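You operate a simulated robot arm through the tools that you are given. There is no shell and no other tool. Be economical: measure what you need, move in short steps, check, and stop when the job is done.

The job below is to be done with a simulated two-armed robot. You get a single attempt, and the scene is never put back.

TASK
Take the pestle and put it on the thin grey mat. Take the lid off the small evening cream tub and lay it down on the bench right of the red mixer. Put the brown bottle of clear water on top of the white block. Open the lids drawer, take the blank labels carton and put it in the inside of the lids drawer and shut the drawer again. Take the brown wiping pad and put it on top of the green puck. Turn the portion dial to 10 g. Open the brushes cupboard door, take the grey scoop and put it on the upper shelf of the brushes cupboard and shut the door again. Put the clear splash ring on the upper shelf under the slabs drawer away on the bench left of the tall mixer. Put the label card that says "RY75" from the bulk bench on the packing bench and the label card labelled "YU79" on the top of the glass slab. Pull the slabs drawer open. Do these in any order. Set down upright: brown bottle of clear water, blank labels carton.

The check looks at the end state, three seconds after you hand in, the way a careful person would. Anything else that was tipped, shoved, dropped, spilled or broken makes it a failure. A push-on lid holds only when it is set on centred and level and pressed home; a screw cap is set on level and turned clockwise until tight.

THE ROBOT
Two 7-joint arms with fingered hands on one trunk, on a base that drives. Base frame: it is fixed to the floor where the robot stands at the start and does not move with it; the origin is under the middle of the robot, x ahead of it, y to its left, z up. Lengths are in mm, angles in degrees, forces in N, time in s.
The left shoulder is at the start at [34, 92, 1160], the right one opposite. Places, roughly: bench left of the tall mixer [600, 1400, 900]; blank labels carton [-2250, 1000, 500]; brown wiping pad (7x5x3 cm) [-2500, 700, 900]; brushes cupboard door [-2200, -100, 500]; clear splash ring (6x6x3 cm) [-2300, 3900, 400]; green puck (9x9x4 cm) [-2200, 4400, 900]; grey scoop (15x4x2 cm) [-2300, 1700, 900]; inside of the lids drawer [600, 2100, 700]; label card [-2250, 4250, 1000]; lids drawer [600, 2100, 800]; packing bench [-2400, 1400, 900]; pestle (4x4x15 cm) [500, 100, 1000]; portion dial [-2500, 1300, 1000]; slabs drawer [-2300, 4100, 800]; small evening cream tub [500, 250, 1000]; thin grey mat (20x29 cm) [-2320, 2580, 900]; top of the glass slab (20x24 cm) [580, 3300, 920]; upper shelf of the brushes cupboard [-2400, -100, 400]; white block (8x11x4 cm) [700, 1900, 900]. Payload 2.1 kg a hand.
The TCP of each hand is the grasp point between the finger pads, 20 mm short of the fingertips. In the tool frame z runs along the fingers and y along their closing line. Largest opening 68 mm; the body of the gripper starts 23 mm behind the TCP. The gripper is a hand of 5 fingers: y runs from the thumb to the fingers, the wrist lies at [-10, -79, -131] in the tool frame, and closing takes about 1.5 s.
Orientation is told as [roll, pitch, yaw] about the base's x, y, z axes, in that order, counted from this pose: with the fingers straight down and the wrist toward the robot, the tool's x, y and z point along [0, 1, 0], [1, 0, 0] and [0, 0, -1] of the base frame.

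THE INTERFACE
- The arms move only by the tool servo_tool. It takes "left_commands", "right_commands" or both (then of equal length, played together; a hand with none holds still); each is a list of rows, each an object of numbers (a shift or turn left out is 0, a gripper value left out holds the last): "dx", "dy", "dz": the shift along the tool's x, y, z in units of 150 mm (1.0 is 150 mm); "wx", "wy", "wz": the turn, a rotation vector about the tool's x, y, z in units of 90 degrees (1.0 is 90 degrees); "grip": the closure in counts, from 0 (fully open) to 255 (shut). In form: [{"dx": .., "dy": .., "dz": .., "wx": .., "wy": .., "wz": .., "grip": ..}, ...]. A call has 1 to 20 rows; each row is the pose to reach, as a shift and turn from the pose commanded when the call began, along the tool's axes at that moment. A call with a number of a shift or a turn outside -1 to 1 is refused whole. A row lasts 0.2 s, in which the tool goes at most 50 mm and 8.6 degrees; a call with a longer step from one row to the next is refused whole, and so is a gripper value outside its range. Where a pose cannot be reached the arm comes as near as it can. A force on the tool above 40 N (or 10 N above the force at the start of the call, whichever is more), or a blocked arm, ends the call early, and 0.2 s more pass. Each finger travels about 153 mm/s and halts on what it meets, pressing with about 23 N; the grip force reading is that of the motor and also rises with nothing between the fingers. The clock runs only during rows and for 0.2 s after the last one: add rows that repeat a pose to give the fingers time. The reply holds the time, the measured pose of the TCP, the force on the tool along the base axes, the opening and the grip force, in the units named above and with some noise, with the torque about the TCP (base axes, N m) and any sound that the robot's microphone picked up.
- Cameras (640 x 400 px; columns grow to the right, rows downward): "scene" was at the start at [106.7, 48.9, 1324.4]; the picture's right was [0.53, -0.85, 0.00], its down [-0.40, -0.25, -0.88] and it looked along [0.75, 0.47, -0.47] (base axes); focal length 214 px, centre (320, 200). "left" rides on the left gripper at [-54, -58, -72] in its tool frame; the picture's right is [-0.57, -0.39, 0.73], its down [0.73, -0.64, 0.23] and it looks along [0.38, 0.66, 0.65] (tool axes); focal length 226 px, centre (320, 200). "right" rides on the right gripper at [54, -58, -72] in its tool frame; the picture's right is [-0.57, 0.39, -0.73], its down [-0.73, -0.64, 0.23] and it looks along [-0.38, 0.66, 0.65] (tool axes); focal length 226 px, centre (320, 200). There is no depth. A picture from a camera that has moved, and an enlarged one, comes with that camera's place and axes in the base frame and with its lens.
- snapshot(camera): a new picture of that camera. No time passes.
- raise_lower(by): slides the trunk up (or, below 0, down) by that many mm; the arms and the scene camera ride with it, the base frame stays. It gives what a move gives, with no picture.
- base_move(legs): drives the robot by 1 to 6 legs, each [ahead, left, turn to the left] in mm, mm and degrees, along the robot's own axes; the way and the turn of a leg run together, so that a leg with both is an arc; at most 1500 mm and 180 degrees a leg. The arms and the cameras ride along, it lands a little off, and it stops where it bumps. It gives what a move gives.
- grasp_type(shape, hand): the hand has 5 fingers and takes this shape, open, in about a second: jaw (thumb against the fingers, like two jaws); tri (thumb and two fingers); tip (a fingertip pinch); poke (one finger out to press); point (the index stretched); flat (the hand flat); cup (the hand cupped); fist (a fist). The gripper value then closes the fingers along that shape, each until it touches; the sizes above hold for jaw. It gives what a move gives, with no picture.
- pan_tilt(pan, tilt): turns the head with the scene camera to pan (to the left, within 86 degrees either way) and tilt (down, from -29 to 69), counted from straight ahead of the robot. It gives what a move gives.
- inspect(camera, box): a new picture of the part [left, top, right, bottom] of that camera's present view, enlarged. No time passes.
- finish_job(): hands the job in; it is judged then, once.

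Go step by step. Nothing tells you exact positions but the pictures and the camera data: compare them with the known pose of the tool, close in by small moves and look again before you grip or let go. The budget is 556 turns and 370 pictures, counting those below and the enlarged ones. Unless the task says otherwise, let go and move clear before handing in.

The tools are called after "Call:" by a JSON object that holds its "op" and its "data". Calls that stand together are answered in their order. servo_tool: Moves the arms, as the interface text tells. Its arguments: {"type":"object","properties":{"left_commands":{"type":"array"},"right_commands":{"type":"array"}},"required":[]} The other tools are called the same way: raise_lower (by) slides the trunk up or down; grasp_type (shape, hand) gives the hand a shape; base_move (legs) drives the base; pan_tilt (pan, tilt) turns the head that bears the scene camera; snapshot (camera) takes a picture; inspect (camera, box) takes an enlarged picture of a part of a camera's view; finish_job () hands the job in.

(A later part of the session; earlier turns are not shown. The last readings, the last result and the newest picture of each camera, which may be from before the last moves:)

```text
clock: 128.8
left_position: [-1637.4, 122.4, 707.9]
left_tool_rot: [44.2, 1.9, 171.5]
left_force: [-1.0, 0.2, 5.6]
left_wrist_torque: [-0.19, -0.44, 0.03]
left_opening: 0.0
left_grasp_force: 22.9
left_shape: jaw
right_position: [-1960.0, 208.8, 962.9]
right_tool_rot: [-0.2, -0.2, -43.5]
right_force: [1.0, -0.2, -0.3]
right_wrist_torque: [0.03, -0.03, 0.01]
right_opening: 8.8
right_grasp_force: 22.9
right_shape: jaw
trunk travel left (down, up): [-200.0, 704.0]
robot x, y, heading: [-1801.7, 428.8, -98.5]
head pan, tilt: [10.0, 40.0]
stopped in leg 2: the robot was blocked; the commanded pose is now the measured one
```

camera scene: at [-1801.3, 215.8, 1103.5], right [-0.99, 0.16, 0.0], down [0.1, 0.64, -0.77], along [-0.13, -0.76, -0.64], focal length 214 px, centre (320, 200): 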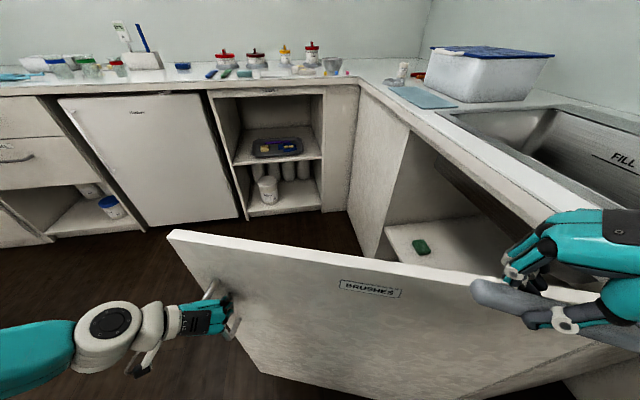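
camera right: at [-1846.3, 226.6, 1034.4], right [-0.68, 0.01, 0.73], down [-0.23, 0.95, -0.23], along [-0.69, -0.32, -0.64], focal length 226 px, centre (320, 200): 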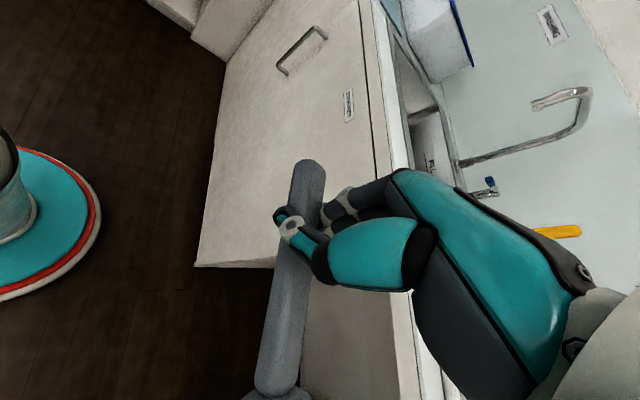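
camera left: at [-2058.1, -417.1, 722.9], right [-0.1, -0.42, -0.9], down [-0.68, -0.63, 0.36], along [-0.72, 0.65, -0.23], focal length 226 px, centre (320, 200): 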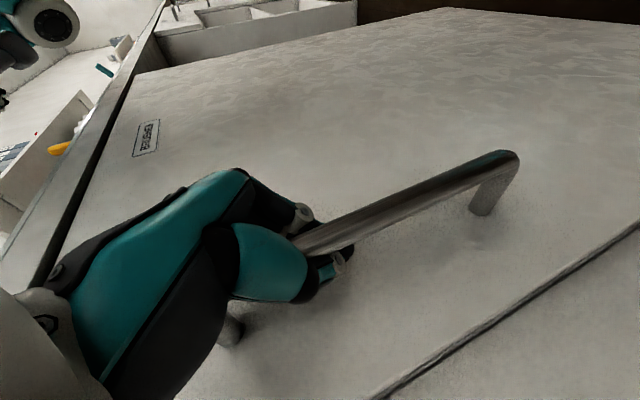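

The door stands about 82° open. Releasing the handle and backing away.

Call:
{"op": "servo_tool", "data": {"left_commands": [{"grip": 100}, {"grip": 0}, {"grip": 0}, {"grip": 0}, {"grip": 0}, {"grip": 0}, {"grip": 0}, {"grip": 0}]}}

Call:
{"op": "base_move", "data": {"legs": [[-150, 0, 0]]}}

Call:
{"op": "snapshot", "data": {"camera": "scene"}}

```text
clock: 130.6
left_position: [-1634.8, 123.5, 707.1]
left_tool_rot: [44.3, 1.9, 171.6]
left_force: [-0.5, -0.8, 0.7]
left_wrist_torque: [-0.01, -0.01, 0.0]
left_opening: 68.0
left_grasp_force: 0.1
left_shape: jaw
right_position: [-1960.0, 209.4, 963.4]
right_tool_rot: [-0.2, -0.1, -43.5]
right_force: [-0.4, 0.0, 0.1]
right_wrist_torque: [0.01, 0.02, 0.0]
right_opening: 8.8
right_grasp_force: 23.0
right_shape: jaw
trunk travel left (down, up): [-200.0, 704.0]
robot x, y, heading: [-1801.7, 427.0, -98.6]
head pan, tilt: [10.0, 40.0]
```

```text
clock: 132.0
left_position: [-1614.7, 270.9, 708.1]
left_tool_rot: [44.2, 1.9, 171.6]
left_force: [0.2, -0.4, 0.3]
left_wrist_torque: [-0.02, 0.0, -0.01]
left_opening: 67.9
left_grasp_force: 0.0
left_shape: jaw
right_position: [-1937.8, 357.6, 961.0]
right_tool_rot: [-0.1, -0.1, -43.4]
right_force: [1.1, -0.2, -1.1]
right_wrist_torque: [-0.01, 0.01, 0.02]
right_opening: 8.5
right_grasp_force: 23.2
right_shape: jaw
trunk travel left (down, up): [-200.0, 704.0]
robot x, y, heading: [-1781.0, 576.7, -98.6]
head pan, tilt: [10.0, 40.0]
```

```text
316 pictures are left
camera scene: at [-1788.3, 431.3, 1103.5], right [-1.0, -0.03, 0.0], down [-0.02, 0.64, -0.77], along [0.02, -0.77, -0.64], focal length 214 px, centre (320, 200)
```

scene: 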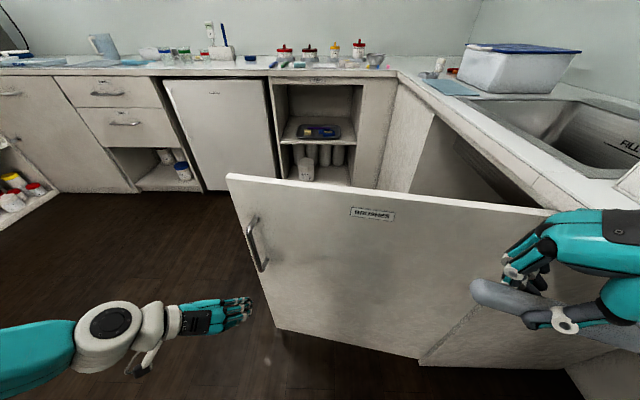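

The door stays. I'll drive around its free end to stand facing the cupboard's opening.

Call:
{"op": "base_move", "data": {"legs": [[0, 640, 0], [720, 0, 0], [0, 0, -81.4]]}}

Call:
{"op": "pan_tilt", "data": {"pan": 0, "tilt": 35}}

Call:
{"op": "snapshot", "data": {"camera": "scene"}}

```text
clock: 142.6
left_position: [-1534.7, -442.8, 707.6]
left_tool_rot: [44.2, 1.9, 90.7]
left_force: [0.5, 0.1, -0.2]
left_wrist_torque: [0.01, -0.02, 0.0]
left_opening: 67.9
left_grasp_force: 0.0
left_shape: jaw
right_position: [-1500.8, -108.9, 961.9]
right_tool_rot: [-0.1, -0.1, -124.3]
right_force: [0.5, 0.1, 0.5]
right_wrist_torque: [-0.02, 0.01, 0.01]
right_opening: 8.5
right_grasp_force: 23.1
right_shape: jaw
trunk travel left (down, up): [-200.0, 704.0]
robot x, y, heading: [-1257.2, -225.7, -179.3]
head pan, tilt: [10.0, 40.0]
```

```text
clock: 143.3
left_position: [-1534.1, -442.8, 707.7]
left_tool_rot: [44.3, 1.9, 90.8]
left_force: [0.2, -0.4, 1.0]
left_wrist_torque: [0.04, 0.04, -0.01]
left_opening: 67.7
left_grasp_force: 0.0
left_shape: jaw
right_position: [-1500.4, -110.2, 960.9]
right_tool_rot: [0.0, -0.2, -124.2]
right_force: [-0.2, 0.1, -0.9]
right_wrist_torque: [0.01, 0.01, -0.01]
right_opening: 8.5
right_grasp_force: 22.8
right_shape: jaw
trunk travel left (down, up): [-200.0, 704.0]
robot x, y, heading: [-1261.2, -230.2, -179.6]
head pan, tilt: [0.0, 35.0]
```

```text
315 pictures are left
camera scene: at [-1409.4, -231.9, 1111.0], right [-0.01, 1.0, 0.0], down [0.57, 0.01, -0.82], along [-0.82, -0.01, -0.57], focal length 214 px, centre (320, 200)
```

scene: 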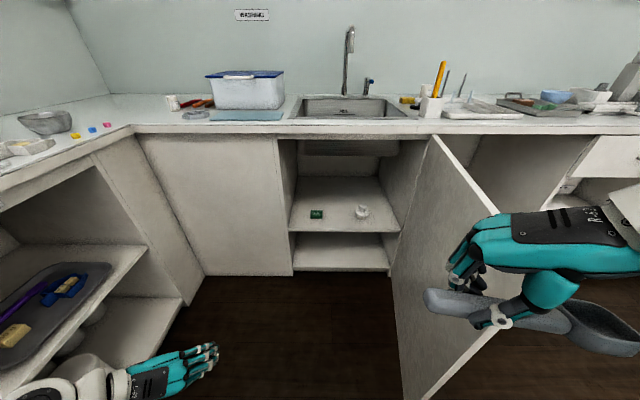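

The upper shelf is at z≈388, with a clear strip at x≈-2245 between y≈-220 and -40. I'll turn the right hand to its natural yaw (scoop then lies sideways), retract the left hand, and lower the trunk 100 mm.

Call:
{"op": "servo_tool", "data": {"right_commands": [{"wz": 0.09}, {"wz": 0.18}, {"wz": 0.27}, {"wz": 0.36}, {"wz": 0.45}, {"wz": 0.54}, {"wz": 0.61}, {"wz": 0.61}], "left_commands": [{"dx": 0.1, "dz": -0.2}, {"dx": 0.2, "dz": -0.4}, {"dx": 0.2, "dz": -0.6}, {"dx": 0.2, "dz": -0.7}, {"dx": 0.2, "dz": -0.8}, {"dx": 0.2, "dz": -0.9}, {"dx": 0.2, "dz": -0.9}, {"dx": 0.2, "dz": -0.9}]}}

Call:
{"op": "raise_lower", "data": {"by": -100}}

Call:
{"op": "snapshot", "data": {"camera": "right"}}

```text
clock: 145.1
left_position: [-1473.8, -467.7, 819.9]
left_tool_rot: [44.2, 1.9, 90.8]
left_force: [0.5, 0.1, 0.0]
left_wrist_torque: [0.0, 0.01, -0.01]
left_opening: 67.9
left_grasp_force: 0.1
left_shape: jaw
left hand out of reach, approached as far as the arm can: row 3, 4, 5, 6, 7, 8
right_position: [-1505.7, -110.5, 967.1]
right_tool_rot: [0.0, 0.0, -179.3]
right_force: [-0.2, -0.4, -0.9]
right_wrist_torque: [0.02, 0.01, 0.0]
right_opening: 8.3
right_grasp_force: 22.6
right_shape: jaw
right hand out of reach, approached as far as the arm can: row 5, 6, 7, 8
trunk travel left (down, up): [-200.0, 704.0]
robot x, y, heading: [-1261.5, -230.0, -179.5]
head pan, tilt: [0.0, 35.0]
```

```text
clock: 146.4
left_position: [-1480.4, -468.4, 707.9]
left_tool_rot: [40.8, 1.7, 90.5]
left_force: [-0.8, -0.7, 0.1]
left_wrist_torque: [-0.01, -0.02, -0.04]
left_opening: 67.9
left_grasp_force: 0.0
left_shape: jaw
right_position: [-1520.1, -111.2, 857.0]
right_tool_rot: [0.0, 3.7, -179.2]
right_force: [-0.4, -0.2, -0.5]
right_wrist_torque: [-0.02, -0.02, 0.03]
right_opening: 8.4
right_grasp_force: 23.0
right_shape: jaw
trunk travel left (down, up): [-100.0, 804.0]
robot x, y, heading: [-1258.2, -230.1, -179.8]
head pan, tilt: [0.0, 35.0]
```

```text
314 pictures are left
camera right: at [-1465.8, -165.2, 932.2], right [-0.44, 0.56, 0.7], down [0.64, 0.74, -0.19], along [-0.63, 0.37, -0.69], focal length 226 px, centre (320, 200)
```

right: 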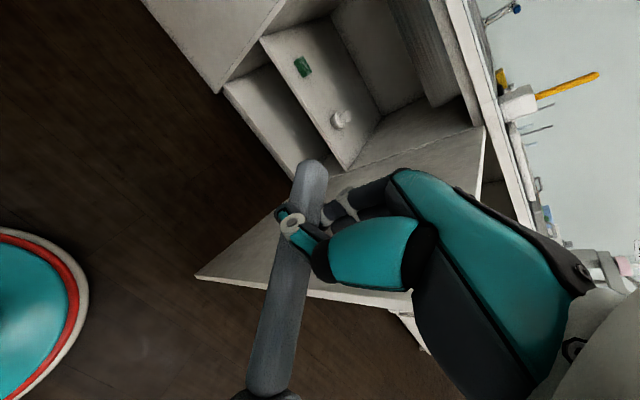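

The scoop has swung within the grip; I'll take an enlarged look to judge how it lies.

Call:
{"op": "inspect", "data": {"camera": "right", "box": [200, 140, 440, 400]}}

Call:
{"op": "inspect", "data": {"camera": "scene", "box": [400, 150, 640, 400]}}

```text
1.54 times, centred on (320, 270) of right
camera zoom: at [-1465.8, -165.2, 932.2], right [-0.44, 0.56, 0.7], down [0.64, 0.74, -0.19], along [-0.63, 0.37, -0.69], focal length 348 px, centre (320, 92)
```

zoom: 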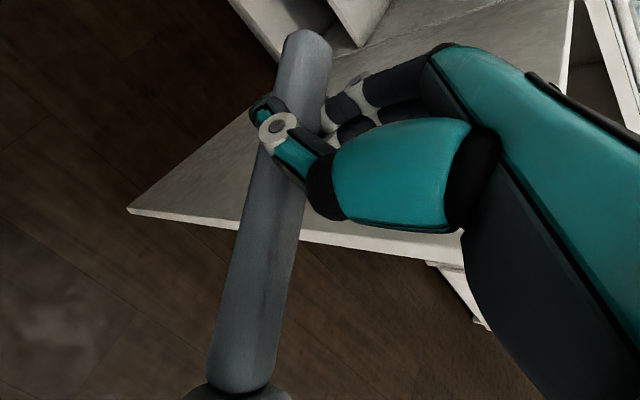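

```text
1.60 times, centred on (520, 275) of scene
camera zoom: at [-1432.9, -232.1, 1009.0], right [-0.01, 1.0, 0.0], down [0.57, 0.01, -0.82], along [-0.82, -0.01, -0.57], focal length 343 px, centre (0, 80)
```

zoom: 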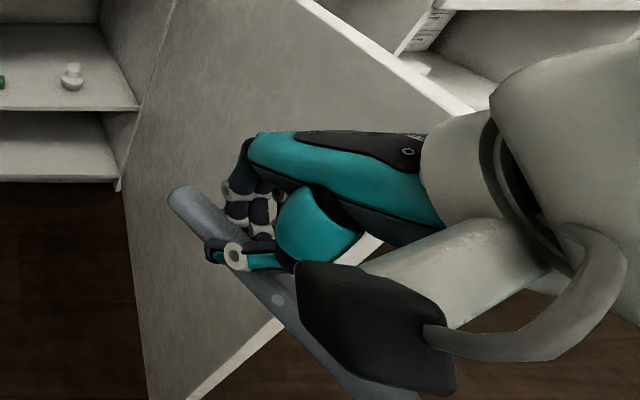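

The scoop has swung ~45° in the hand with the bowl drooping. Turning the hand 45° makes it lie sideways; lowering it onto the shelf will level it. I'll turn, then drive in over the shelf's height first checking clearances.

Call:
{"op": "servo_tool", "data": {"right_commands": [{"wz": -0.09, "wx": 0.04}, {"wz": -0.18, "wx": 0.04}, {"wz": -0.27, "wx": 0.04}, {"wz": -0.36, "wx": 0.04}, {"wz": -0.45, "wx": 0.04}, {"wz": -0.5, "wx": 0.04}, {"wz": -0.5, "wx": 0.04}]}}

Call:
{"op": "servo_tool", "data": {"right_commands": [{"dz": 0.3}, {"dz": 0.6}, {"dz": 0.9}, {"dz": 1.0}, {"dz": 1.0}]}}

Call:
{"op": "servo_tool", "data": {"right_commands": [{"dz": 0.3}, {"dz": 0.6}, {"dz": 0.9}, {"dz": 1.0}, {"dz": 1.0}]}}

```text
refused: row 1 steps farther than a row can; nothing moved
```

```text
clock: 147.6
left_position: [-1480.1, -467.9, 707.4]
left_tool_rot: [40.7, 1.7, 90.5]
left_force: [-0.2, -0.3, 0.7]
left_wrist_torque: [0.01, 0.01, 0.04]
left_opening: 67.7
left_grasp_force: 0.0
left_shape: jaw
right_position: [-1580.4, -126.6, 703.0]
right_tool_rot: [0.1, 3.7, -179.2]
right_force: [-0.5, -1.7, -0.3]
right_wrist_torque: [-0.01, 0.03, 0.0]
right_opening: 8.4
right_grasp_force: 23.1
right_shape: jaw
right hand out of reach, approached as far as the arm can: row 1, 2, 3, 4, 5
trunk travel left (down, up): [-100.0, 804.0]
robot x, y, heading: [-1261.2, -231.2, -179.7]
head pan, tilt: [0.0, 35.0]
```

```text
clock: 148.8
left_position: [-1480.4, -467.5, 708.1]
left_tool_rot: [40.8, 1.8, 90.4]
left_force: [0.3, 0.1, -0.1]
left_wrist_torque: [-0.03, 0.02, 0.01]
left_opening: 67.9
left_grasp_force: 0.0
left_shape: jaw
right_position: [-1567.0, -137.8, 556.1]
right_tool_rot: [1.5, 4.3, -178.4]
right_force: [-0.1, -0.7, -1.1]
right_wrist_torque: [0.04, -0.03, 0.0]
right_opening: 8.3
right_grasp_force: 23.0
right_shape: jaw
right hand out of reach, approached as far as the arm can: row 3, 4, 5
trunk travel left (down, up): [-100.0, 804.0]
robot x, y, heading: [-1260.3, -230.2, -179.5]
head pan, tilt: [0.0, 35.0]
```

Call:
{"op": "servo_tool", "data": {"right_commands": [{"wz": -0.08}, {"wz": -0.16}, {"wz": -0.24}, {"wz": -0.32}, {"wz": -0.4}, {"wz": -0.48}, {"wz": -0.5}, {"wz": -0.5}]}}

Call:
{"op": "snapshot", "data": {"camera": "right"}}

Call:
{"op": "snapshot", "data": {"camera": "left"}}

```text
clock: 150.6
left_position: [-1480.4, -468.1, 707.9]
left_tool_rot: [40.7, 1.8, 90.5]
left_force: [-0.6, -0.9, 0.2]
left_wrist_torque: [0.0, -0.04, 0.01]
left_opening: 67.8
left_grasp_force: 0.1
left_shape: jaw
right_position: [-1572.0, -126.1, 552.4]
right_tool_rot: [2.7, 2.6, -134.2]
right_force: [-0.5, 0.3, -0.5]
right_wrist_torque: [-0.01, 0.0, 0.02]
right_opening: 7.9
right_grasp_force: 23.0
right_shape: jaw
right hand out of reach, approached as far as the arm can: row 1, 2
trunk travel left (down, up): [-100.0, 804.0]
robot x, y, heading: [-1259.5, -229.8, -179.5]
head pan, tilt: [0.0, 35.0]
```

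```text
311 pictures are left
camera right: at [-1495.9, -123.5, 629.4], right [-0.72, 0.12, 0.68], down [-0.06, 0.97, -0.23], along [-0.69, -0.21, -0.69], focal length 226 px, centre (320, 200)
```

right: 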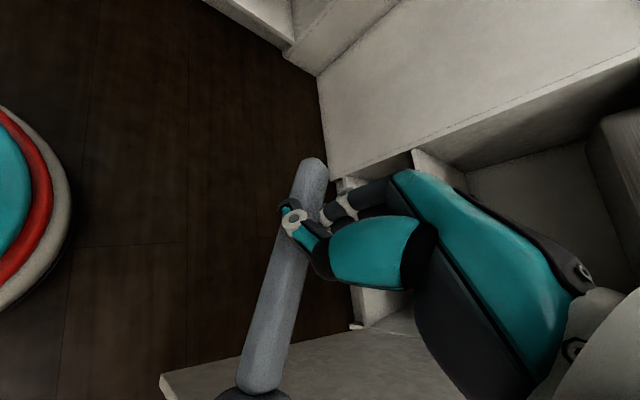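

```text
310 pictures are left
camera left: at [-1393.3, -524.8, 729.2], right [-0.04, -0.42, -0.91], down [-0.7, -0.64, 0.32], along [-0.71, 0.65, -0.26], focal length 226 px, centre (320, 200)
```

left: 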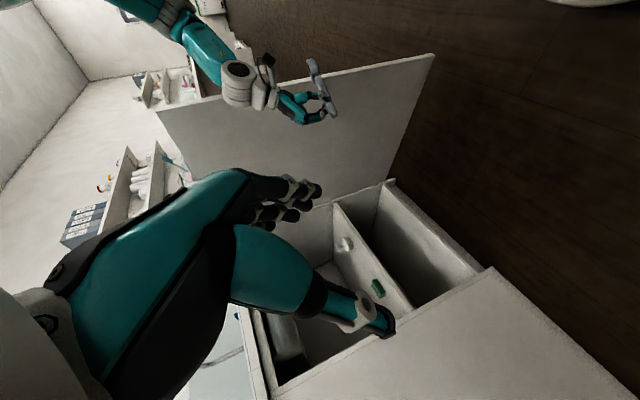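

Call:
{"op": "inspect", "data": {"camera": "left", "box": [260, 30, 380, 140]}}

```text
3.64 times, centred on (320, 85) of left
camera zoom: at [-1393.3, -524.8, 729.2], right [-0.04, -0.42, -0.91], down [-0.7, -0.64, 0.32], along [-0.71, 0.65, -0.26], focal length 822 px, centre (320, 618)
```

zoom: 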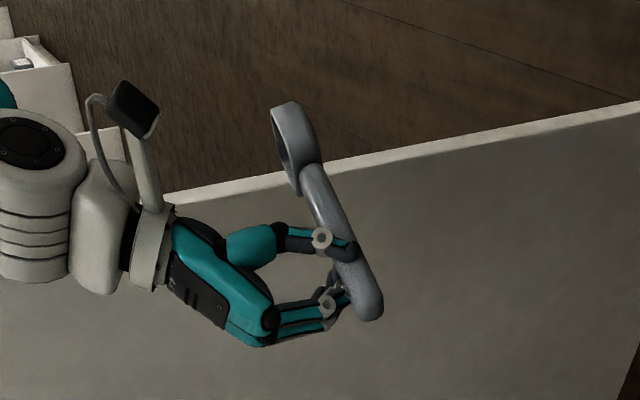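

By triangulation the scoop now lies sideways (bowl toward +y), drooping ~13°. I'll drive in with it at mid height, in two stages, and check clearance.

Call:
{"op": "base_move", "data": {"legs": [[500, 39, 0]]}}

Call:
{"op": "snapshot", "data": {"camera": "scene"}}

Call:
{"op": "snapshot", "data": {"camera": "left"}}

```text
clock: 152.0
left_position: [-1581.5, -472.5, 709.3]
left_tool_rot: [41.2, 1.8, 89.3]
left_force: [0.1, 0.1, 0.0]
left_wrist_torque: [-0.02, 0.01, -0.01]
left_opening: 68.0
left_grasp_force: 0.1
left_shape: jaw
right_position: [-1657.8, -129.9, 548.8]
right_tool_rot: [3.5, 3.6, -135.0]
right_force: [0.3, 0.5, -0.4]
right_wrist_torque: [0.0, -0.01, 0.0]
right_opening: 8.2
right_grasp_force: 22.9
right_shape: jaw
trunk travel left (down, up): [-100.0, 804.0]
robot x, y, heading: [-1357.2, -239.2, 179.2]
head pan, tilt: [0.0, 35.0]
stopped in leg 1: the robot was blocked; the commanded pose is now the measured one
```

```text
308 pictures are left
camera scene: at [-1527.9, -238.3, 1010.1], right [0.01, 1.0, 0.0], down [0.57, -0.01, -0.82], along [-0.82, 0.01, -0.57], focal length 214 px, centre (320, 200)
```

scene: 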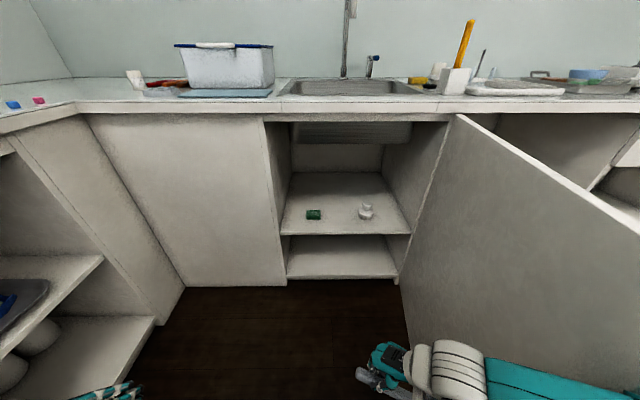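

```text
307 pictures are left
camera left: at [-1495.7, -531.3, 729.7], right [-0.06, -0.41, -0.91], down [-0.71, -0.62, 0.33], along [-0.7, 0.66, -0.26], focal length 226 px, centre (320, 200)
```

left: 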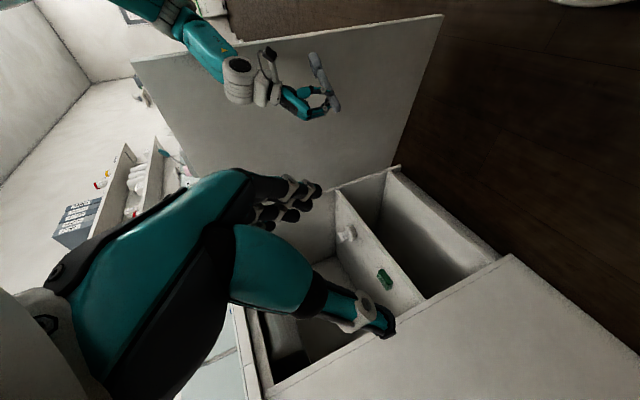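

The right elbow met the door's free edge. I'll back off, go in further left, then shift right once past the edge.

Call:
{"op": "base_move", "data": {"legs": [[-60, 0, 0.8], [0, 115, 0], [420, 0, 0]]}}

Call:
{"op": "snapshot", "data": {"camera": "scene"}}

```text
clock: 155.9
left_position: [-1940.3, -590.9, 708.7]
left_tool_rot: [40.8, 1.8, 90.0]
left_force: [0.0, 0.2, 0.0]
left_wrist_torque: [0.0, 0.03, 0.0]
left_opening: 67.9
left_grasp_force: 0.0
left_shape: jaw
right_position: [-2018.2, -249.3, 546.7]
right_tool_rot: [3.6, 3.7, -134.2]
right_force: [0.0, -0.3, 0.4]
right_wrist_torque: [0.0, 0.01, 0.03]
right_opening: 8.0
right_grasp_force: 22.6
right_shape: jaw
trunk travel left (down, up): [-100.0, 804.0]
robot x, y, heading: [-1715.3, -357.3, -179.9]
head pan, tilt: [0.0, 35.0]
```

```text
306 pictures are left
camera scene: at [-1890.9, -355.6, 1009.0], right [0.0, 1.0, 0.0], down [0.57, 0.0, -0.82], along [-0.82, 0.0, -0.57], focal length 214 px, centre (320, 200)
```

scene: 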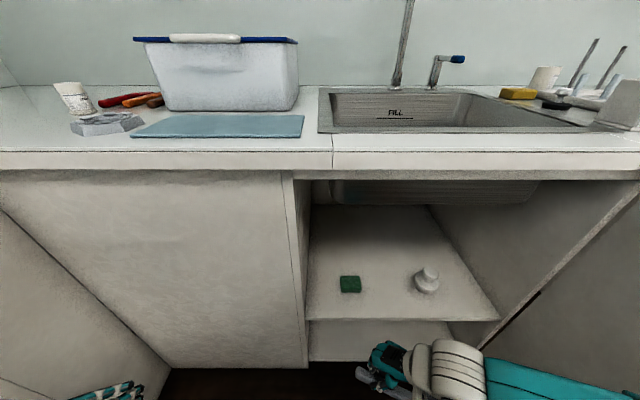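

Past the edge now. Moving in to put the hand over the front strip of the shelf at (-2250,-168).

Call:
{"op": "base_move", "data": {"legs": [[120, -60, 0], [110, -21, 0]]}}

Call:
{"op": "snapshot", "data": {"camera": "scene"}}

Call:
{"op": "snapshot", "data": {"camera": "right"}}

```text
clock: 158.0
left_position: [-2171.0, -511.6, 708.4]
left_tool_rot: [40.7, 1.7, 90.3]
left_force: [2.6, 0.6, -1.0]
left_wrist_torque: [-0.05, -0.05, -0.14]
left_opening: 67.8
left_grasp_force: 0.2
left_shape: jaw
right_position: [-2250.1, -168.8, 545.6]
right_tool_rot: [3.7, 3.7, -133.9]
right_force: [-0.2, 0.4, -0.6]
right_wrist_torque: [-0.03, -0.02, 0.01]
right_opening: 8.4
right_grasp_force: 23.0
right_shape: jaw
trunk travel left (down, up): [-100.0, 804.0]
robot x, y, heading: [-1949.1, -274.5, -179.8]
head pan, tilt: [0.0, 35.0]
```

```text
305 pictures are left
camera scene: at [-2122.0, -275.4, 1009.0], right [0.0, 1.0, 0.0], down [0.57, 0.0, -0.82], along [-0.82, 0.0, -0.57], focal length 214 px, centre (320, 200)
```

scene: 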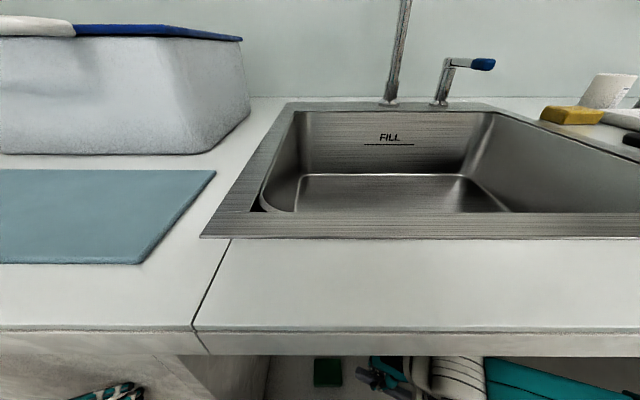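

```text
304 pictures are left
camera right: at [-2177.8, -166.7, 625.6], right [-0.74, 0.12, 0.66], down [-0.06, 0.97, -0.23], along [-0.67, -0.21, -0.71], focal length 226 px, centre (320, 200)
```

right: 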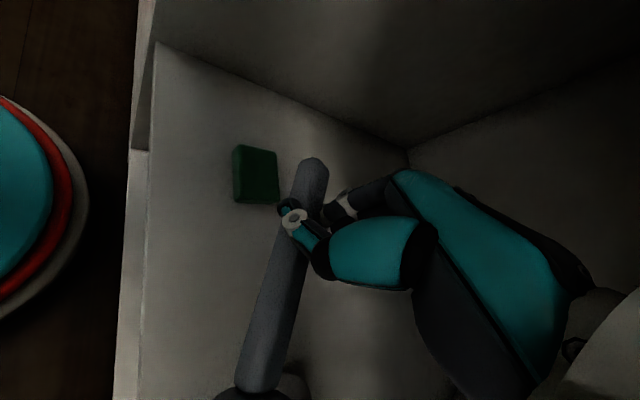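

In place. Lowering toward the shelf.

Call:
{"op": "servo_tool", "data": {"right_commands": [{"dz": 0.2}, {"dz": 0.4}, {"dz": 0.55}, {"dz": 0.62}, {"dz": 0.66}, {"dz": 0.66}]}}

Call:
{"op": "snapshot", "data": {"camera": "right"}}

```text
clock: 159.4
left_position: [-2168.8, -511.6, 708.1]
left_tool_rot: [40.9, 1.9, 90.1]
left_force: [3.8, 0.1, 0.0]
left_wrist_torque: [0.02, -0.07, -0.15]
left_opening: 67.9
left_grasp_force: 0.1
left_shape: jaw
right_position: [-2242.0, -169.5, 449.1]
right_tool_rot: [3.6, 3.7, -134.1]
right_force: [0.2, 0.2, 0.5]
right_wrist_torque: [-0.04, 0.02, -0.02]
right_opening: 7.8
right_grasp_force: 23.4
right_shape: jaw
trunk travel left (down, up): [-100.0, 804.0]
robot x, y, heading: [-1949.9, -272.0, -179.7]
head pan, tilt: [0.0, 35.0]
```

```text
303 pictures are left
camera right: at [-2168.5, -166.4, 526.8], right [-0.74, 0.11, 0.66], down [-0.06, 0.97, -0.23], along [-0.67, -0.21, -0.71], focal length 226 px, centre (320, 200)
```

right: 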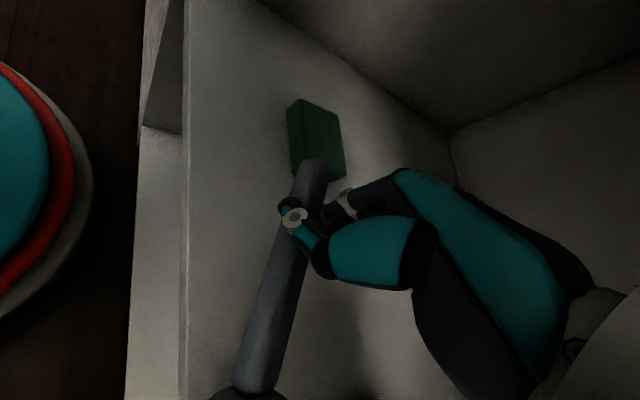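

Call:
{"op": "servo_tool", "data": {"right_commands": [{"dx": -0.1}, {"dx": -0.1, "dz": 0.04}, {"dx": -0.1, "dz": 0.08}, {"dx": -0.1, "dz": 0.12}, {"dx": -0.1, "dz": 0.16}, {"dx": -0.1, "dz": 0.2}, {"dx": -0.1, "dz": 0.2}]}}

Call:
{"op": "snapshot", "data": {"camera": "right"}}

```text
clock: 161.0
left_position: [-2169.0, -511.3, 707.4]
left_tool_rot: [40.8, 1.8, 90.3]
left_force: [3.8, 0.4, -0.9]
left_wrist_torque: [0.01, -0.01, -0.14]
left_opening: 67.6
left_grasp_force: 0.1
left_shape: jaw
right_position: [-2251.4, -159.9, 417.0]
right_tool_rot: [3.6, 3.7, -134.1]
right_force: [0.2, -0.3, -0.3]
right_wrist_torque: [-0.01, 0.0, -0.01]
right_opening: 7.9
right_grasp_force: 23.3
right_shape: jaw
trunk travel left (down, up): [-100.0, 804.0]
robot x, y, heading: [-1948.3, -275.3, -179.8]
head pan, tilt: [0.0, 35.0]
```

```text
302 pictures are left
camera right: at [-2177.4, -156.3, 496.5], right [-0.74, 0.12, 0.66], down [-0.06, 0.97, -0.23], along [-0.67, -0.21, -0.71], focal length 226 px, centre (320, 200)
```

right: 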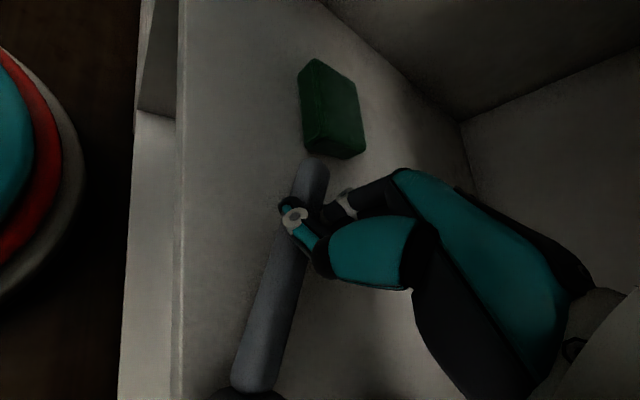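

No contact yet; lowering further in small steps.

Call:
{"op": "servo_tool", "data": {"right_commands": [{"dz": 0.03}, {"dz": 0.06}, {"dz": 0.09}, {"dz": 0.12}, {"dz": 0.14}, {"dz": 0.14}]}}

Call:
{"op": "snapshot", "data": {"camera": "right"}}

```text
clock: 162.5
left_position: [-2169.2, -510.7, 709.6]
left_tool_rot: [40.8, 1.8, 90.2]
left_force: [2.5, 0.1, 0.3]
left_wrist_torque: [0.03, 0.05, -0.07]
left_opening: 68.0
left_grasp_force: 0.0
left_shape: jaw
right_position: [-2251.7, -160.8, 398.4]
right_tool_rot: [3.6, 2.9, -134.0]
right_force: [-0.9, 0.4, 23.2]
right_wrist_torque: [-0.16, 0.11, 0.1]
right_opening: 8.9
right_grasp_force: 23.2
right_shape: jaw
trunk travel left (down, up): [-100.0, 804.0]
robot x, y, heading: [-1945.2, -274.6, -179.7]
head pan, tilt: [0.0, 35.0]
stopped in row 6 (right hand): the force on the tool passed its limit at 41 N (the readings are from after the stop); the commanded pose is now the measured one
```

```text
301 pictures are left
camera right: at [-2177.5, -157.7, 476.7], right [-0.73, 0.12, 0.67], down [-0.06, 0.97, -0.24], along [-0.68, -0.22, -0.7], focal length 226 px, centre (320, 200)
```

right: 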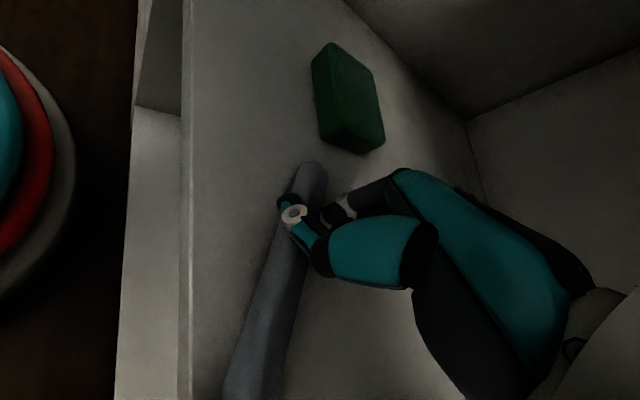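

In contact with the shelf. I'll ease up a little, release and check.

Call:
{"op": "servo_tool", "data": {"right_commands": [{"dz": -0.013}, {"dz": -0.013, "grip": 200}, {"dz": -0.013, "grip": 120}, {"dz": -0.013, "grip": 60}, {"dz": -0.013, "grip": 60}, {"dz": -0.013, "grip": 60}, {"dz": -0.013, "grip": 60}, {"dz": -0.013, "grip": 60}]}}

Call:
{"op": "snapshot", "data": {"camera": "right"}}

```text
clock: 164.3
left_position: [-2169.4, -511.4, 708.7]
left_tool_rot: [41.0, 1.8, 90.2]
left_force: [1.2, 0.6, -0.2]
left_wrist_torque: [-0.03, -0.01, -0.07]
left_opening: 68.1
left_grasp_force: 0.1
left_shape: jaw
right_position: [-2250.6, -159.6, 399.0]
right_tool_rot: [3.4, 3.2, -134.1]
right_force: [5.2, 6.4, 27.1]
right_wrist_torque: [-0.18, 0.35, -0.05]
right_opening: 42.3
right_grasp_force: 0.0
right_shape: jaw
trunk travel left (down, up): [-100.0, 804.0]
robot x, y, heading: [-1948.8, -274.6, -179.7]
head pan, tilt: [0.0, 35.0]
```

```text
300 pictures are left
camera right: at [-2176.7, -157.3, 478.1], right [-0.73, 0.12, 0.67], down [-0.06, 0.97, -0.24], along [-0.68, -0.21, -0.7], focal length 226 px, centre (320, 200)
```

right: 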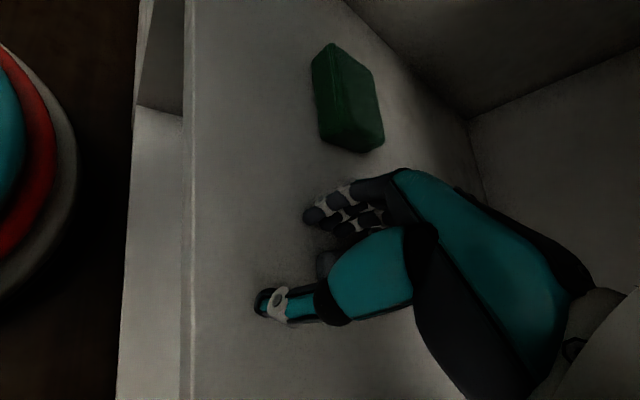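

Released; the scoop lies under the palm now. Raising the hand straight up to look.

Call:
{"op": "servo_tool", "data": {"right_commands": [{"dz": -0.05, "grip": 30}, {"dz": -0.15, "grip": 0}, {"dz": -0.35, "grip": 0}, {"dz": -0.6, "grip": 0}, {"dz": -0.8, "grip": 0}, {"dz": -0.8, "grip": 0}]}}

Call:
{"op": "snapshot", "data": {"camera": "right"}}

```text
clock: 165.7
left_position: [-2169.2, -510.3, 707.6]
left_tool_rot: [40.9, 1.8, 90.1]
left_force: [3.9, 0.1, -0.6]
left_wrist_torque: [0.04, 0.0, -0.15]
left_opening: 68.1
left_grasp_force: 0.0
left_shape: jaw
right_position: [-2260.6, -159.5, 519.1]
right_tool_rot: [3.6, 3.4, -134.0]
right_force: [0.5, 0.9, -1.4]
right_wrist_torque: [0.0, 0.03, -0.04]
right_opening: 68.0
right_grasp_force: 0.2
right_shape: jaw
trunk travel left (down, up): [-100.0, 804.0]
robot x, y, heading: [-1946.2, -276.5, -179.8]
head pan, tilt: [0.0, 35.0]
```

```text
299 pictures are left
camera right: at [-2187.5, -156.0, 597.8], right [-0.73, 0.12, 0.67], down [-0.06, 0.97, -0.24], along [-0.68, -0.21, -0.71], focal length 226 px, centre (320, 200)
```

right: 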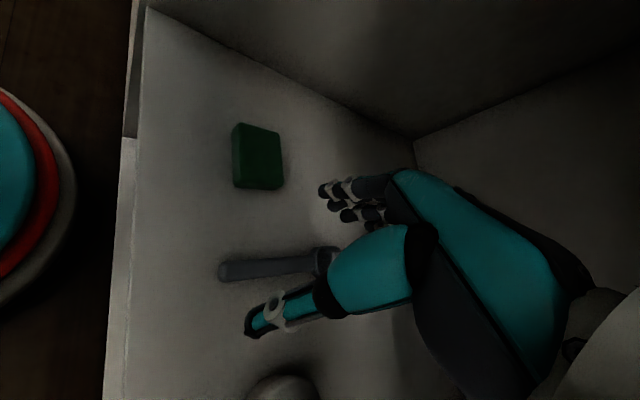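

The scoop lies flat on the upper shelf between sponge and white object, well inside. Backing out along the same path.

Call:
{"op": "base_move", "data": {"legs": [[-110, 21, 0], [-120, 60, 0], [-480, 0, 0]]}}

Call:
{"op": "snapshot", "data": {"camera": "scene"}}

```text
clock: 170.3
left_position: [-1463.6, -588.3, 708.8]
left_tool_rot: [40.8, 1.9, 90.5]
left_force: [0.3, -0.3, 0.2]
left_wrist_torque: [-0.02, 0.02, -0.01]
left_opening: 68.1
left_grasp_force: 0.0
left_shape: jaw
right_position: [-1554.9, -235.9, 519.1]
right_tool_rot: [3.6, 3.2, -133.8]
right_force: [-0.4, 0.0, 0.0]
right_wrist_torque: [-0.01, -0.01, -0.02]
right_opening: 67.7
right_grasp_force: 0.1
right_shape: jaw
trunk travel left (down, up): [-100.0, 804.0]
robot x, y, heading: [-1240.0, -351.8, -179.1]
head pan, tilt: [0.0, 35.0]
```

```text
298 pictures are left
camera scene: at [-1415.4, -352.5, 1008.9], right [-0.01, 1.0, 0.0], down [0.57, 0.01, -0.82], along [-0.82, -0.01, -0.57], focal length 214 px, centre (320, 200)
```

scene: 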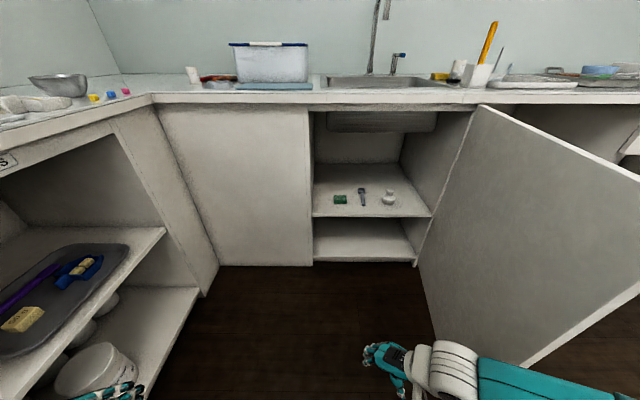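

Raising the trunk back and restoring the left hand's handle pose, then driving around to the outside of the door.

Call:
{"op": "raise_lower", "data": {"by": 100}}

Call:
{"op": "servo_tool", "data": {"left_commands": [{"dx": -0.05, "dy": 0.04, "dz": 0.18, "wy": 0.01}, {"dx": -0.1, "dy": 0.08, "dz": 0.36, "wy": 0.02}, {"dx": -0.15, "dy": 0.12, "dz": 0.54, "wy": 0.03}, {"dx": -0.196, "dy": 0.147, "dz": 0.713, "wy": 0.037}, {"dx": -0.196, "dy": 0.147, "dz": 0.713, "wy": 0.037}]}}

Call:
{"op": "base_move", "data": {"legs": [[-150, 0, 0], [0, -900, 0], [0, 0, 81], [69, -688, 0]]}}

Call:
{"op": "pan_tilt", "data": {"pan": 10, "tilt": 40}}

Call:
{"op": "snapshot", "data": {"camera": "scene"}}

```text
clock: 171.6
left_position: [-1462.5, -588.6, 807.6]
left_tool_rot: [40.8, 1.8, 90.6]
left_force: [0.0, 0.8, 0.4]
left_wrist_torque: [0.01, -0.01, -0.01]
left_opening: 67.7
left_grasp_force: 0.0
left_shape: jaw
right_position: [-1555.5, -237.7, 618.3]
right_tool_rot: [3.7, 3.3, -133.6]
right_force: [-0.4, 0.5, -0.6]
right_wrist_torque: [-0.03, 0.02, -0.01]
right_opening: 68.0
right_grasp_force: 0.0
right_shape: jaw
trunk travel left (down, up): [-200.0, 704.0]
robot x, y, heading: [-1243.2, -349.7, -179.6]
head pan, tilt: [0.0, 35.0]
```

```text
clock: 172.8
left_position: [-1510.7, -569.2, 706.9]
left_tool_rot: [44.1, 1.9, 90.7]
left_force: [-0.6, -0.6, -0.3]
left_wrist_torque: [0.01, 0.03, -0.02]
left_opening: 68.1
left_grasp_force: 0.0
left_shape: jaw
right_position: [-1554.6, -237.2, 619.3]
right_tool_rot: [3.7, 3.3, -133.8]
right_force: [-0.7, 0.2, 0.3]
right_wrist_torque: [0.01, -0.02, -0.01]
right_opening: 68.0
right_grasp_force: 0.0
right_shape: jaw
trunk travel left (down, up): [-200.0, 704.0]
robot x, y, heading: [-1238.9, -354.5, -179.6]
head pan, tilt: [0.0, 35.0]
```

```text
clock: 185.5
left_position: [-1613.6, 279.1, 707.5]
left_tool_rot: [44.2, 1.8, 172.3]
left_force: [-0.2, -0.4, -0.2]
left_wrist_torque: [0.0, -0.02, 0.0]
left_opening: 68.2
left_grasp_force: 0.2
left_shape: jaw
right_position: [-1948.9, 284.1, 618.8]
right_tool_rot: [3.5, 3.3, -51.8]
right_force: [-0.5, 0.2, -0.2]
right_wrist_torque: [-0.01, 0.01, 0.01]
right_opening: 67.9
right_grasp_force: 0.2
right_shape: jaw
trunk travel left (down, up): [-200.0, 704.0]
robot x, y, heading: [-1790.9, 578.6, -97.6]
head pan, tilt: [0.0, 35.0]
stopped in leg 4: the robot was blocked; the commanded pose is now the measured one
```

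```text
clock: 186.2
left_position: [-1613.4, 279.2, 707.6]
left_tool_rot: [44.0, 1.7, 172.5]
left_force: [-0.4, 0.3, 0.3]
left_wrist_torque: [-0.01, 0.01, 0.01]
left_opening: 67.9
left_grasp_force: 0.0
left_shape: jaw
right_position: [-1948.4, 282.8, 619.2]
right_tool_rot: [3.6, 3.3, -51.8]
right_force: [0.1, -0.2, 0.5]
right_wrist_torque: [-0.02, -0.04, 0.0]
right_opening: 68.2
right_grasp_force: 0.0
right_shape: jaw
trunk travel left (down, up): [-200.0, 704.0]
robot x, y, heading: [-1793.0, 579.7, -97.6]
head pan, tilt: [10.0, 40.0]
```

```text
297 pictures are left
camera scene: at [-1796.7, 431.2, 1103.6], right [-1.0, -0.04, 0.0], down [-0.03, 0.64, -0.77], along [0.03, -0.77, -0.64], focal length 214 px, centre (320, 200)
```

scene: 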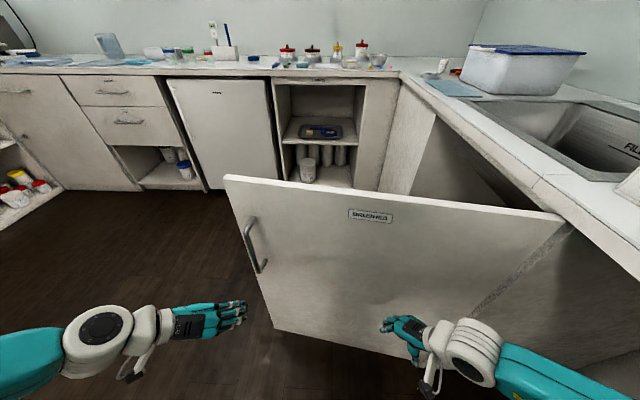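

The right hand hangs in front of the door; I'll raise it out of the way, then approach the handle.

Call:
{"op": "servo_tool", "data": {"right_commands": [{"dz": -0.3}, {"dz": -0.6}, {"dz": -0.9}, {"dz": -1.0}, {"dz": -1.0}]}}

Call:
{"op": "servo_tool", "data": {"right_commands": [{"dz": -0.3}, {"dz": -0.6}, {"dz": -0.9}, {"dz": -1.0}, {"dz": -1.0}]}}

Call:
{"op": "base_move", "data": {"legs": [[138, 2, -1]]}}

Call:
{"op": "snapshot", "data": {"camera": "left"}}

```text
clock: 187.4
left_position: [-1601.5, 279.1, 703.7]
left_tool_rot: [44.4, 1.0, 173.7]
left_force: [0.4, -0.9, -0.2]
left_wrist_torque: [0.01, -0.02, 0.02]
left_opening: 68.0
left_grasp_force: 0.0
left_shape: jaw
right_position: [-1937.6, 265.1, 772.4]
right_tool_rot: [3.2, 3.5, -50.5]
right_force: [-0.6, 0.9, 0.1]
right_wrist_torque: [0.0, -0.01, 0.01]
right_opening: 67.8
right_grasp_force: 0.1
right_shape: jaw
trunk travel left (down, up): [-200.0, 704.0]
robot x, y, heading: [-1792.7, 571.8, -96.2]
head pan, tilt: [10.0, 40.0]
```

```text
clock: 188.6
left_position: [-1615.7, 277.1, 708.6]
left_tool_rot: [44.1, 1.8, 172.6]
left_force: [0.3, 0.5, -0.2]
left_wrist_torque: [-0.02, -0.01, 0.02]
left_opening: 67.9
left_grasp_force: 0.0
left_shape: jaw
right_position: [-1953.5, 253.5, 916.6]
right_tool_rot: [3.7, 3.3, -51.6]
right_force: [0.0, 0.6, 0.8]
right_wrist_torque: [0.01, 0.0, -0.04]
right_opening: 67.8
right_grasp_force: 0.1
right_shape: jaw
trunk travel left (down, up): [-200.0, 704.0]
robot x, y, heading: [-1794.3, 567.7, -97.6]
head pan, tilt: [10.0, 40.0]
```

```text
clock: 190.0
left_position: [-1631.1, 138.8, 708.0]
left_tool_rot: [44.2, 1.3, 171.7]
left_force: [-0.3, -0.3, 0.2]
left_wrist_torque: [0.0, -0.01, 0.04]
left_opening: 68.2
left_grasp_force: 0.0
left_shape: jaw
right_position: [-1968.8, 120.4, 918.7]
right_tool_rot: [3.2, 3.4, -52.5]
right_force: [-0.4, 0.9, -0.2]
right_wrist_torque: [-0.01, -0.03, 0.01]
right_opening: 67.9
right_grasp_force: 0.0
right_shape: jaw
trunk travel left (down, up): [-200.0, 704.0]
robot x, y, heading: [-1810.2, 437.5, -98.2]
head pan, tilt: [10.0, 40.0]
```

```text
296 pictures are left
camera left: at [-1562.7, 218.9, 722.1], right [0.39, -0.16, -0.91], down [0.53, -0.77, 0.36], along [-0.76, -0.62, -0.21], focal length 226 px, centre (320, 200)
```

left: 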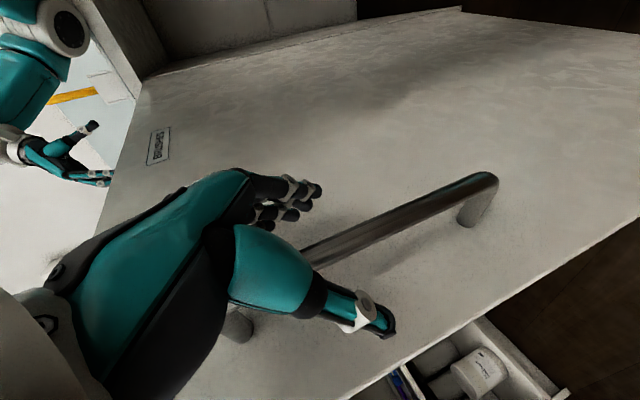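

The bar is between the fingers as before. I raise the right hand higher (it will come over the bench), close on the handle, and start pushing along the reverse arc.

Call:
{"op": "servo_tool", "data": {"right_commands": [{"dz": -0.3}, {"dz": -0.6}, {"dz": -0.6}]}}

Call:
{"op": "servo_tool", "data": {"left_commands": [{"grip": 80}, {"grip": 160}, {"grip": 255}, {"grip": 255}, {"grip": 255}, {"grip": 255}, {"grip": 255}, {"grip": 255}]}}

Call:
{"op": "base_move", "data": {"legs": [[34, 33, -6], [34, 33, -6], [34, 33, -6]]}}

```text
clock: 190.8
left_position: [-1636.0, 137.9, 707.3]
left_tool_rot: [44.0, 1.8, 171.7]
left_force: [-1.0, -0.2, -0.1]
left_wrist_torque: [-0.01, -0.02, 0.0]
left_opening: 67.8
left_grasp_force: 0.1
left_shape: jaw
right_position: [-1976.1, 112.6, 1006.8]
right_tool_rot: [3.7, 3.2, -52.4]
right_force: [0.3, 0.0, 0.3]
right_wrist_torque: [-0.04, 0.0, 0.01]
right_opening: 67.9
right_grasp_force: 0.2
right_shape: jaw
trunk travel left (down, up): [-200.0, 704.0]
robot x, y, heading: [-1809.5, 432.1, -98.5]
head pan, tilt: [10.0, 40.0]
```

```text
clock: 192.6
left_position: [-1636.5, 136.2, 707.3]
left_tool_rot: [44.1, 1.9, 171.7]
left_force: [10.5, -1.0, -1.5]
left_wrist_torque: [0.01, 0.04, -0.03]
left_opening: 2.7
left_grasp_force: 22.9
left_shape: jaw
right_position: [-1977.0, 113.0, 1007.0]
right_tool_rot: [3.7, 3.3, -52.4]
right_force: [0.2, -0.2, -0.3]
right_wrist_torque: [0.0, 0.01, 0.03]
right_opening: 67.8
right_grasp_force: 0.0
right_shape: jaw
trunk travel left (down, up): [-200.0, 704.0]
robot x, y, heading: [-1811.1, 437.4, -98.3]
head pan, tilt: [10.0, 40.0]
```

```text
clock: 194.6
left_position: [-1673.9, -28.1, 707.3]
left_tool_rot: [44.1, 1.8, 153.7]
left_force: [-6.7, 2.0, 5.3]
left_wrist_torque: [-0.18, -0.38, 0.03]
left_opening: 0.7
left_grasp_force: 23.4
left_shape: jaw
right_position: [-2005.4, 54.3, 1007.7]
right_tool_rot: [3.7, 3.2, -70.4]
right_force: [0.9, -0.7, -0.6]
right_wrist_torque: [0.02, 0.01, 0.03]
right_opening: 67.9
right_grasp_force: 0.1
right_shape: jaw
trunk travel left (down, up): [-200.0, 704.0]
robot x, y, heading: [-1749.3, 312.2, -116.3]
head pan, tilt: [10.0, 40.0]
```

Closing smoothly; continuing.

Call:
{"op": "base_move", "data": {"legs": [[34, 33, -6], [34, 33, -6], [34, 34, -6], [34, 34, -6]]}}

```text
clock: 197.1
left_position: [-1796.7, -215.0, 707.1]
left_tool_rot: [44.1, 1.9, 129.7]
left_force: [-18.7, 18.8, 12.3]
left_wrist_torque: [-0.58, -0.26, 0.29]
left_opening: 0.0
left_grasp_force: 23.1
left_shape: jaw
right_position: [-2066.4, -7.2, 1007.9]
right_tool_rot: [3.8, 3.1, -94.3]
right_force: [-0.7, 0.3, -0.9]
right_wrist_torque: [0.0, -0.01, -0.02]
right_opening: 67.7
right_grasp_force: 0.1
right_shape: jaw
trunk travel left (down, up): [-200.0, 704.0]
robot x, y, heading: [-1724.8, 117.9, -140.3]
head pan, tilt: [10.0, 40.0]
```

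Call:
{"op": "base_move", "data": {"legs": [[34, 25, -6], [34, 33, -6], [34, 33, -6]]}}

```text
clock: 199.1
left_position: [-1939.0, -309.7, 707.3]
left_tool_rot: [44.1, 1.7, 111.8]
left_force: [0.3, -1.8, 5.7]
left_wrist_torque: [-0.14, 0.03, 0.0]
left_opening: 0.9
left_grasp_force: 22.8
left_shape: jaw
right_position: [-2130.0, -28.9, 1006.2]
right_tool_rot: [3.7, 3.1, -112.2]
right_force: [-1.0, 0.0, -1.7]
right_wrist_torque: [0.02, -0.01, -0.03]
right_opening: 67.6
right_grasp_force: 0.1
right_shape: jaw
trunk travel left (down, up): [-200.0, 704.0]
robot x, y, heading: [-1767.0, -7.3, -158.1]
head pan, tilt: [10.0, 40.0]
```

Call:
{"op": "base_move", "data": {"legs": [[34, 33, -6], [34, 33, -6], [34, 33, -6]]}}

Call:
{"op": "base_move", "data": {"legs": [[24, 23, -4]]}}

Call:
{"op": "snapshot", "data": {"camera": "scene"}}

```text
clock: 201.1
left_position: [-2100.2, -359.3, 708.2]
left_tool_rot: [44.2, 1.8, 93.7]
left_force: [-2.4, 12.7, 7.6]
left_wrist_torque: [-0.4, 0.13, 0.09]
left_opening: 0.1
left_grasp_force: 23.4
left_shape: jaw
right_position: [-2195.2, -33.3, 1007.7]
right_tool_rot: [3.8, 3.2, -130.1]
right_force: [0.1, -0.5, -0.2]
right_wrist_torque: [0.0, 0.02, 0.0]
right_opening: 67.6
right_grasp_force: 0.0
right_shape: jaw
trunk travel left (down, up): [-200.0, 704.0]
robot x, y, heading: [-1841.4, -126.1, -176.0]
head pan, tilt: [10.0, 40.0]
```

```text
clock: 201.9
left_position: [-2138.3, -364.9, 708.7]
left_tool_rot: [44.1, 1.7, 89.8]
left_force: [-3.3, 16.5, 6.3]
left_wrist_torque: [-0.42, 0.14, 0.16]
left_opening: 0.0
left_grasp_force: 22.9
left_shape: jaw
right_position: [-2212.3, -30.9, 1006.2]
right_tool_rot: [3.8, 3.1, -134.2]
right_force: [0.6, 0.6, 0.3]
right_wrist_torque: [0.02, -0.03, 0.03]
right_opening: 67.6
right_grasp_force: 0.0
right_shape: jaw
trunk travel left (down, up): [-200.0, 704.0]
robot x, y, heading: [-1867.7, -150.1, 179.9]
head pan, tilt: [10.0, 40.0]
```

```text
295 pictures are left
camera scene: at [-2013.8, -164.0, 1103.6], right [-0.17, 0.99, 0.0], down [0.63, 0.11, -0.77], along [-0.75, -0.13, -0.64], focal length 214 px, centre (320, 200)
```

scene: 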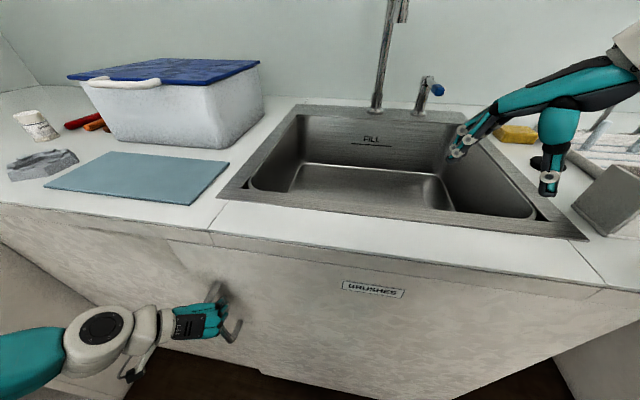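

Almost shut; a final straight push until it's firmly home.

Call:
{"op": "base_move", "data": {"legs": [[22, -3, 0]]}}

Call:
{"op": "inspect", "data": {"camera": "scene", "box": [100, 200, 420, 400]}}

```text
clock: 202.8
left_position: [-2146.1, -363.2, 708.1]
left_tool_rot: [44.0, 1.6, 89.4]
left_force: [21.5, -0.7, 18.0]
left_wrist_torque: [-0.22, 0.99, 0.09]
left_opening: 0.1
left_grasp_force: 22.8
left_shape: jaw
right_position: [-2220.6, -33.5, 1007.5]
right_tool_rot: [3.7, 3.0, -133.9]
right_force: [0.3, 0.3, -0.1]
right_wrist_torque: [0.01, -0.02, 0.0]
right_opening: 68.1
right_grasp_force: 0.0
right_shape: jaw
trunk travel left (down, up): [-200.0, 704.0]
robot x, y, heading: [-1881.9, -145.7, -179.8]
head pan, tilt: [10.0, 40.0]
stopped in leg 1: the force on the tool passed its limit at 60 N (the readings are from after the stop); the commanded pose is now the measured one
```

```text
2.00 times, centred on (260, 300) of scene
camera zoom: at [-2022.9, -163.7, 1104.0], right [-0.17, 0.98, 0.0], down [0.63, 0.11, -0.77], along [-0.76, -0.13, -0.64], focal length 429 px, centre (440, 0)
```

zoom: 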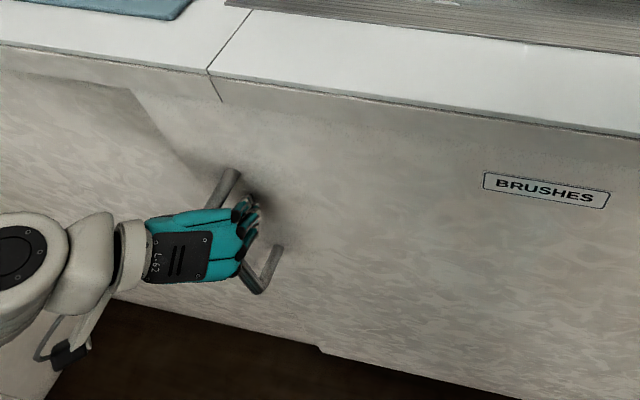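

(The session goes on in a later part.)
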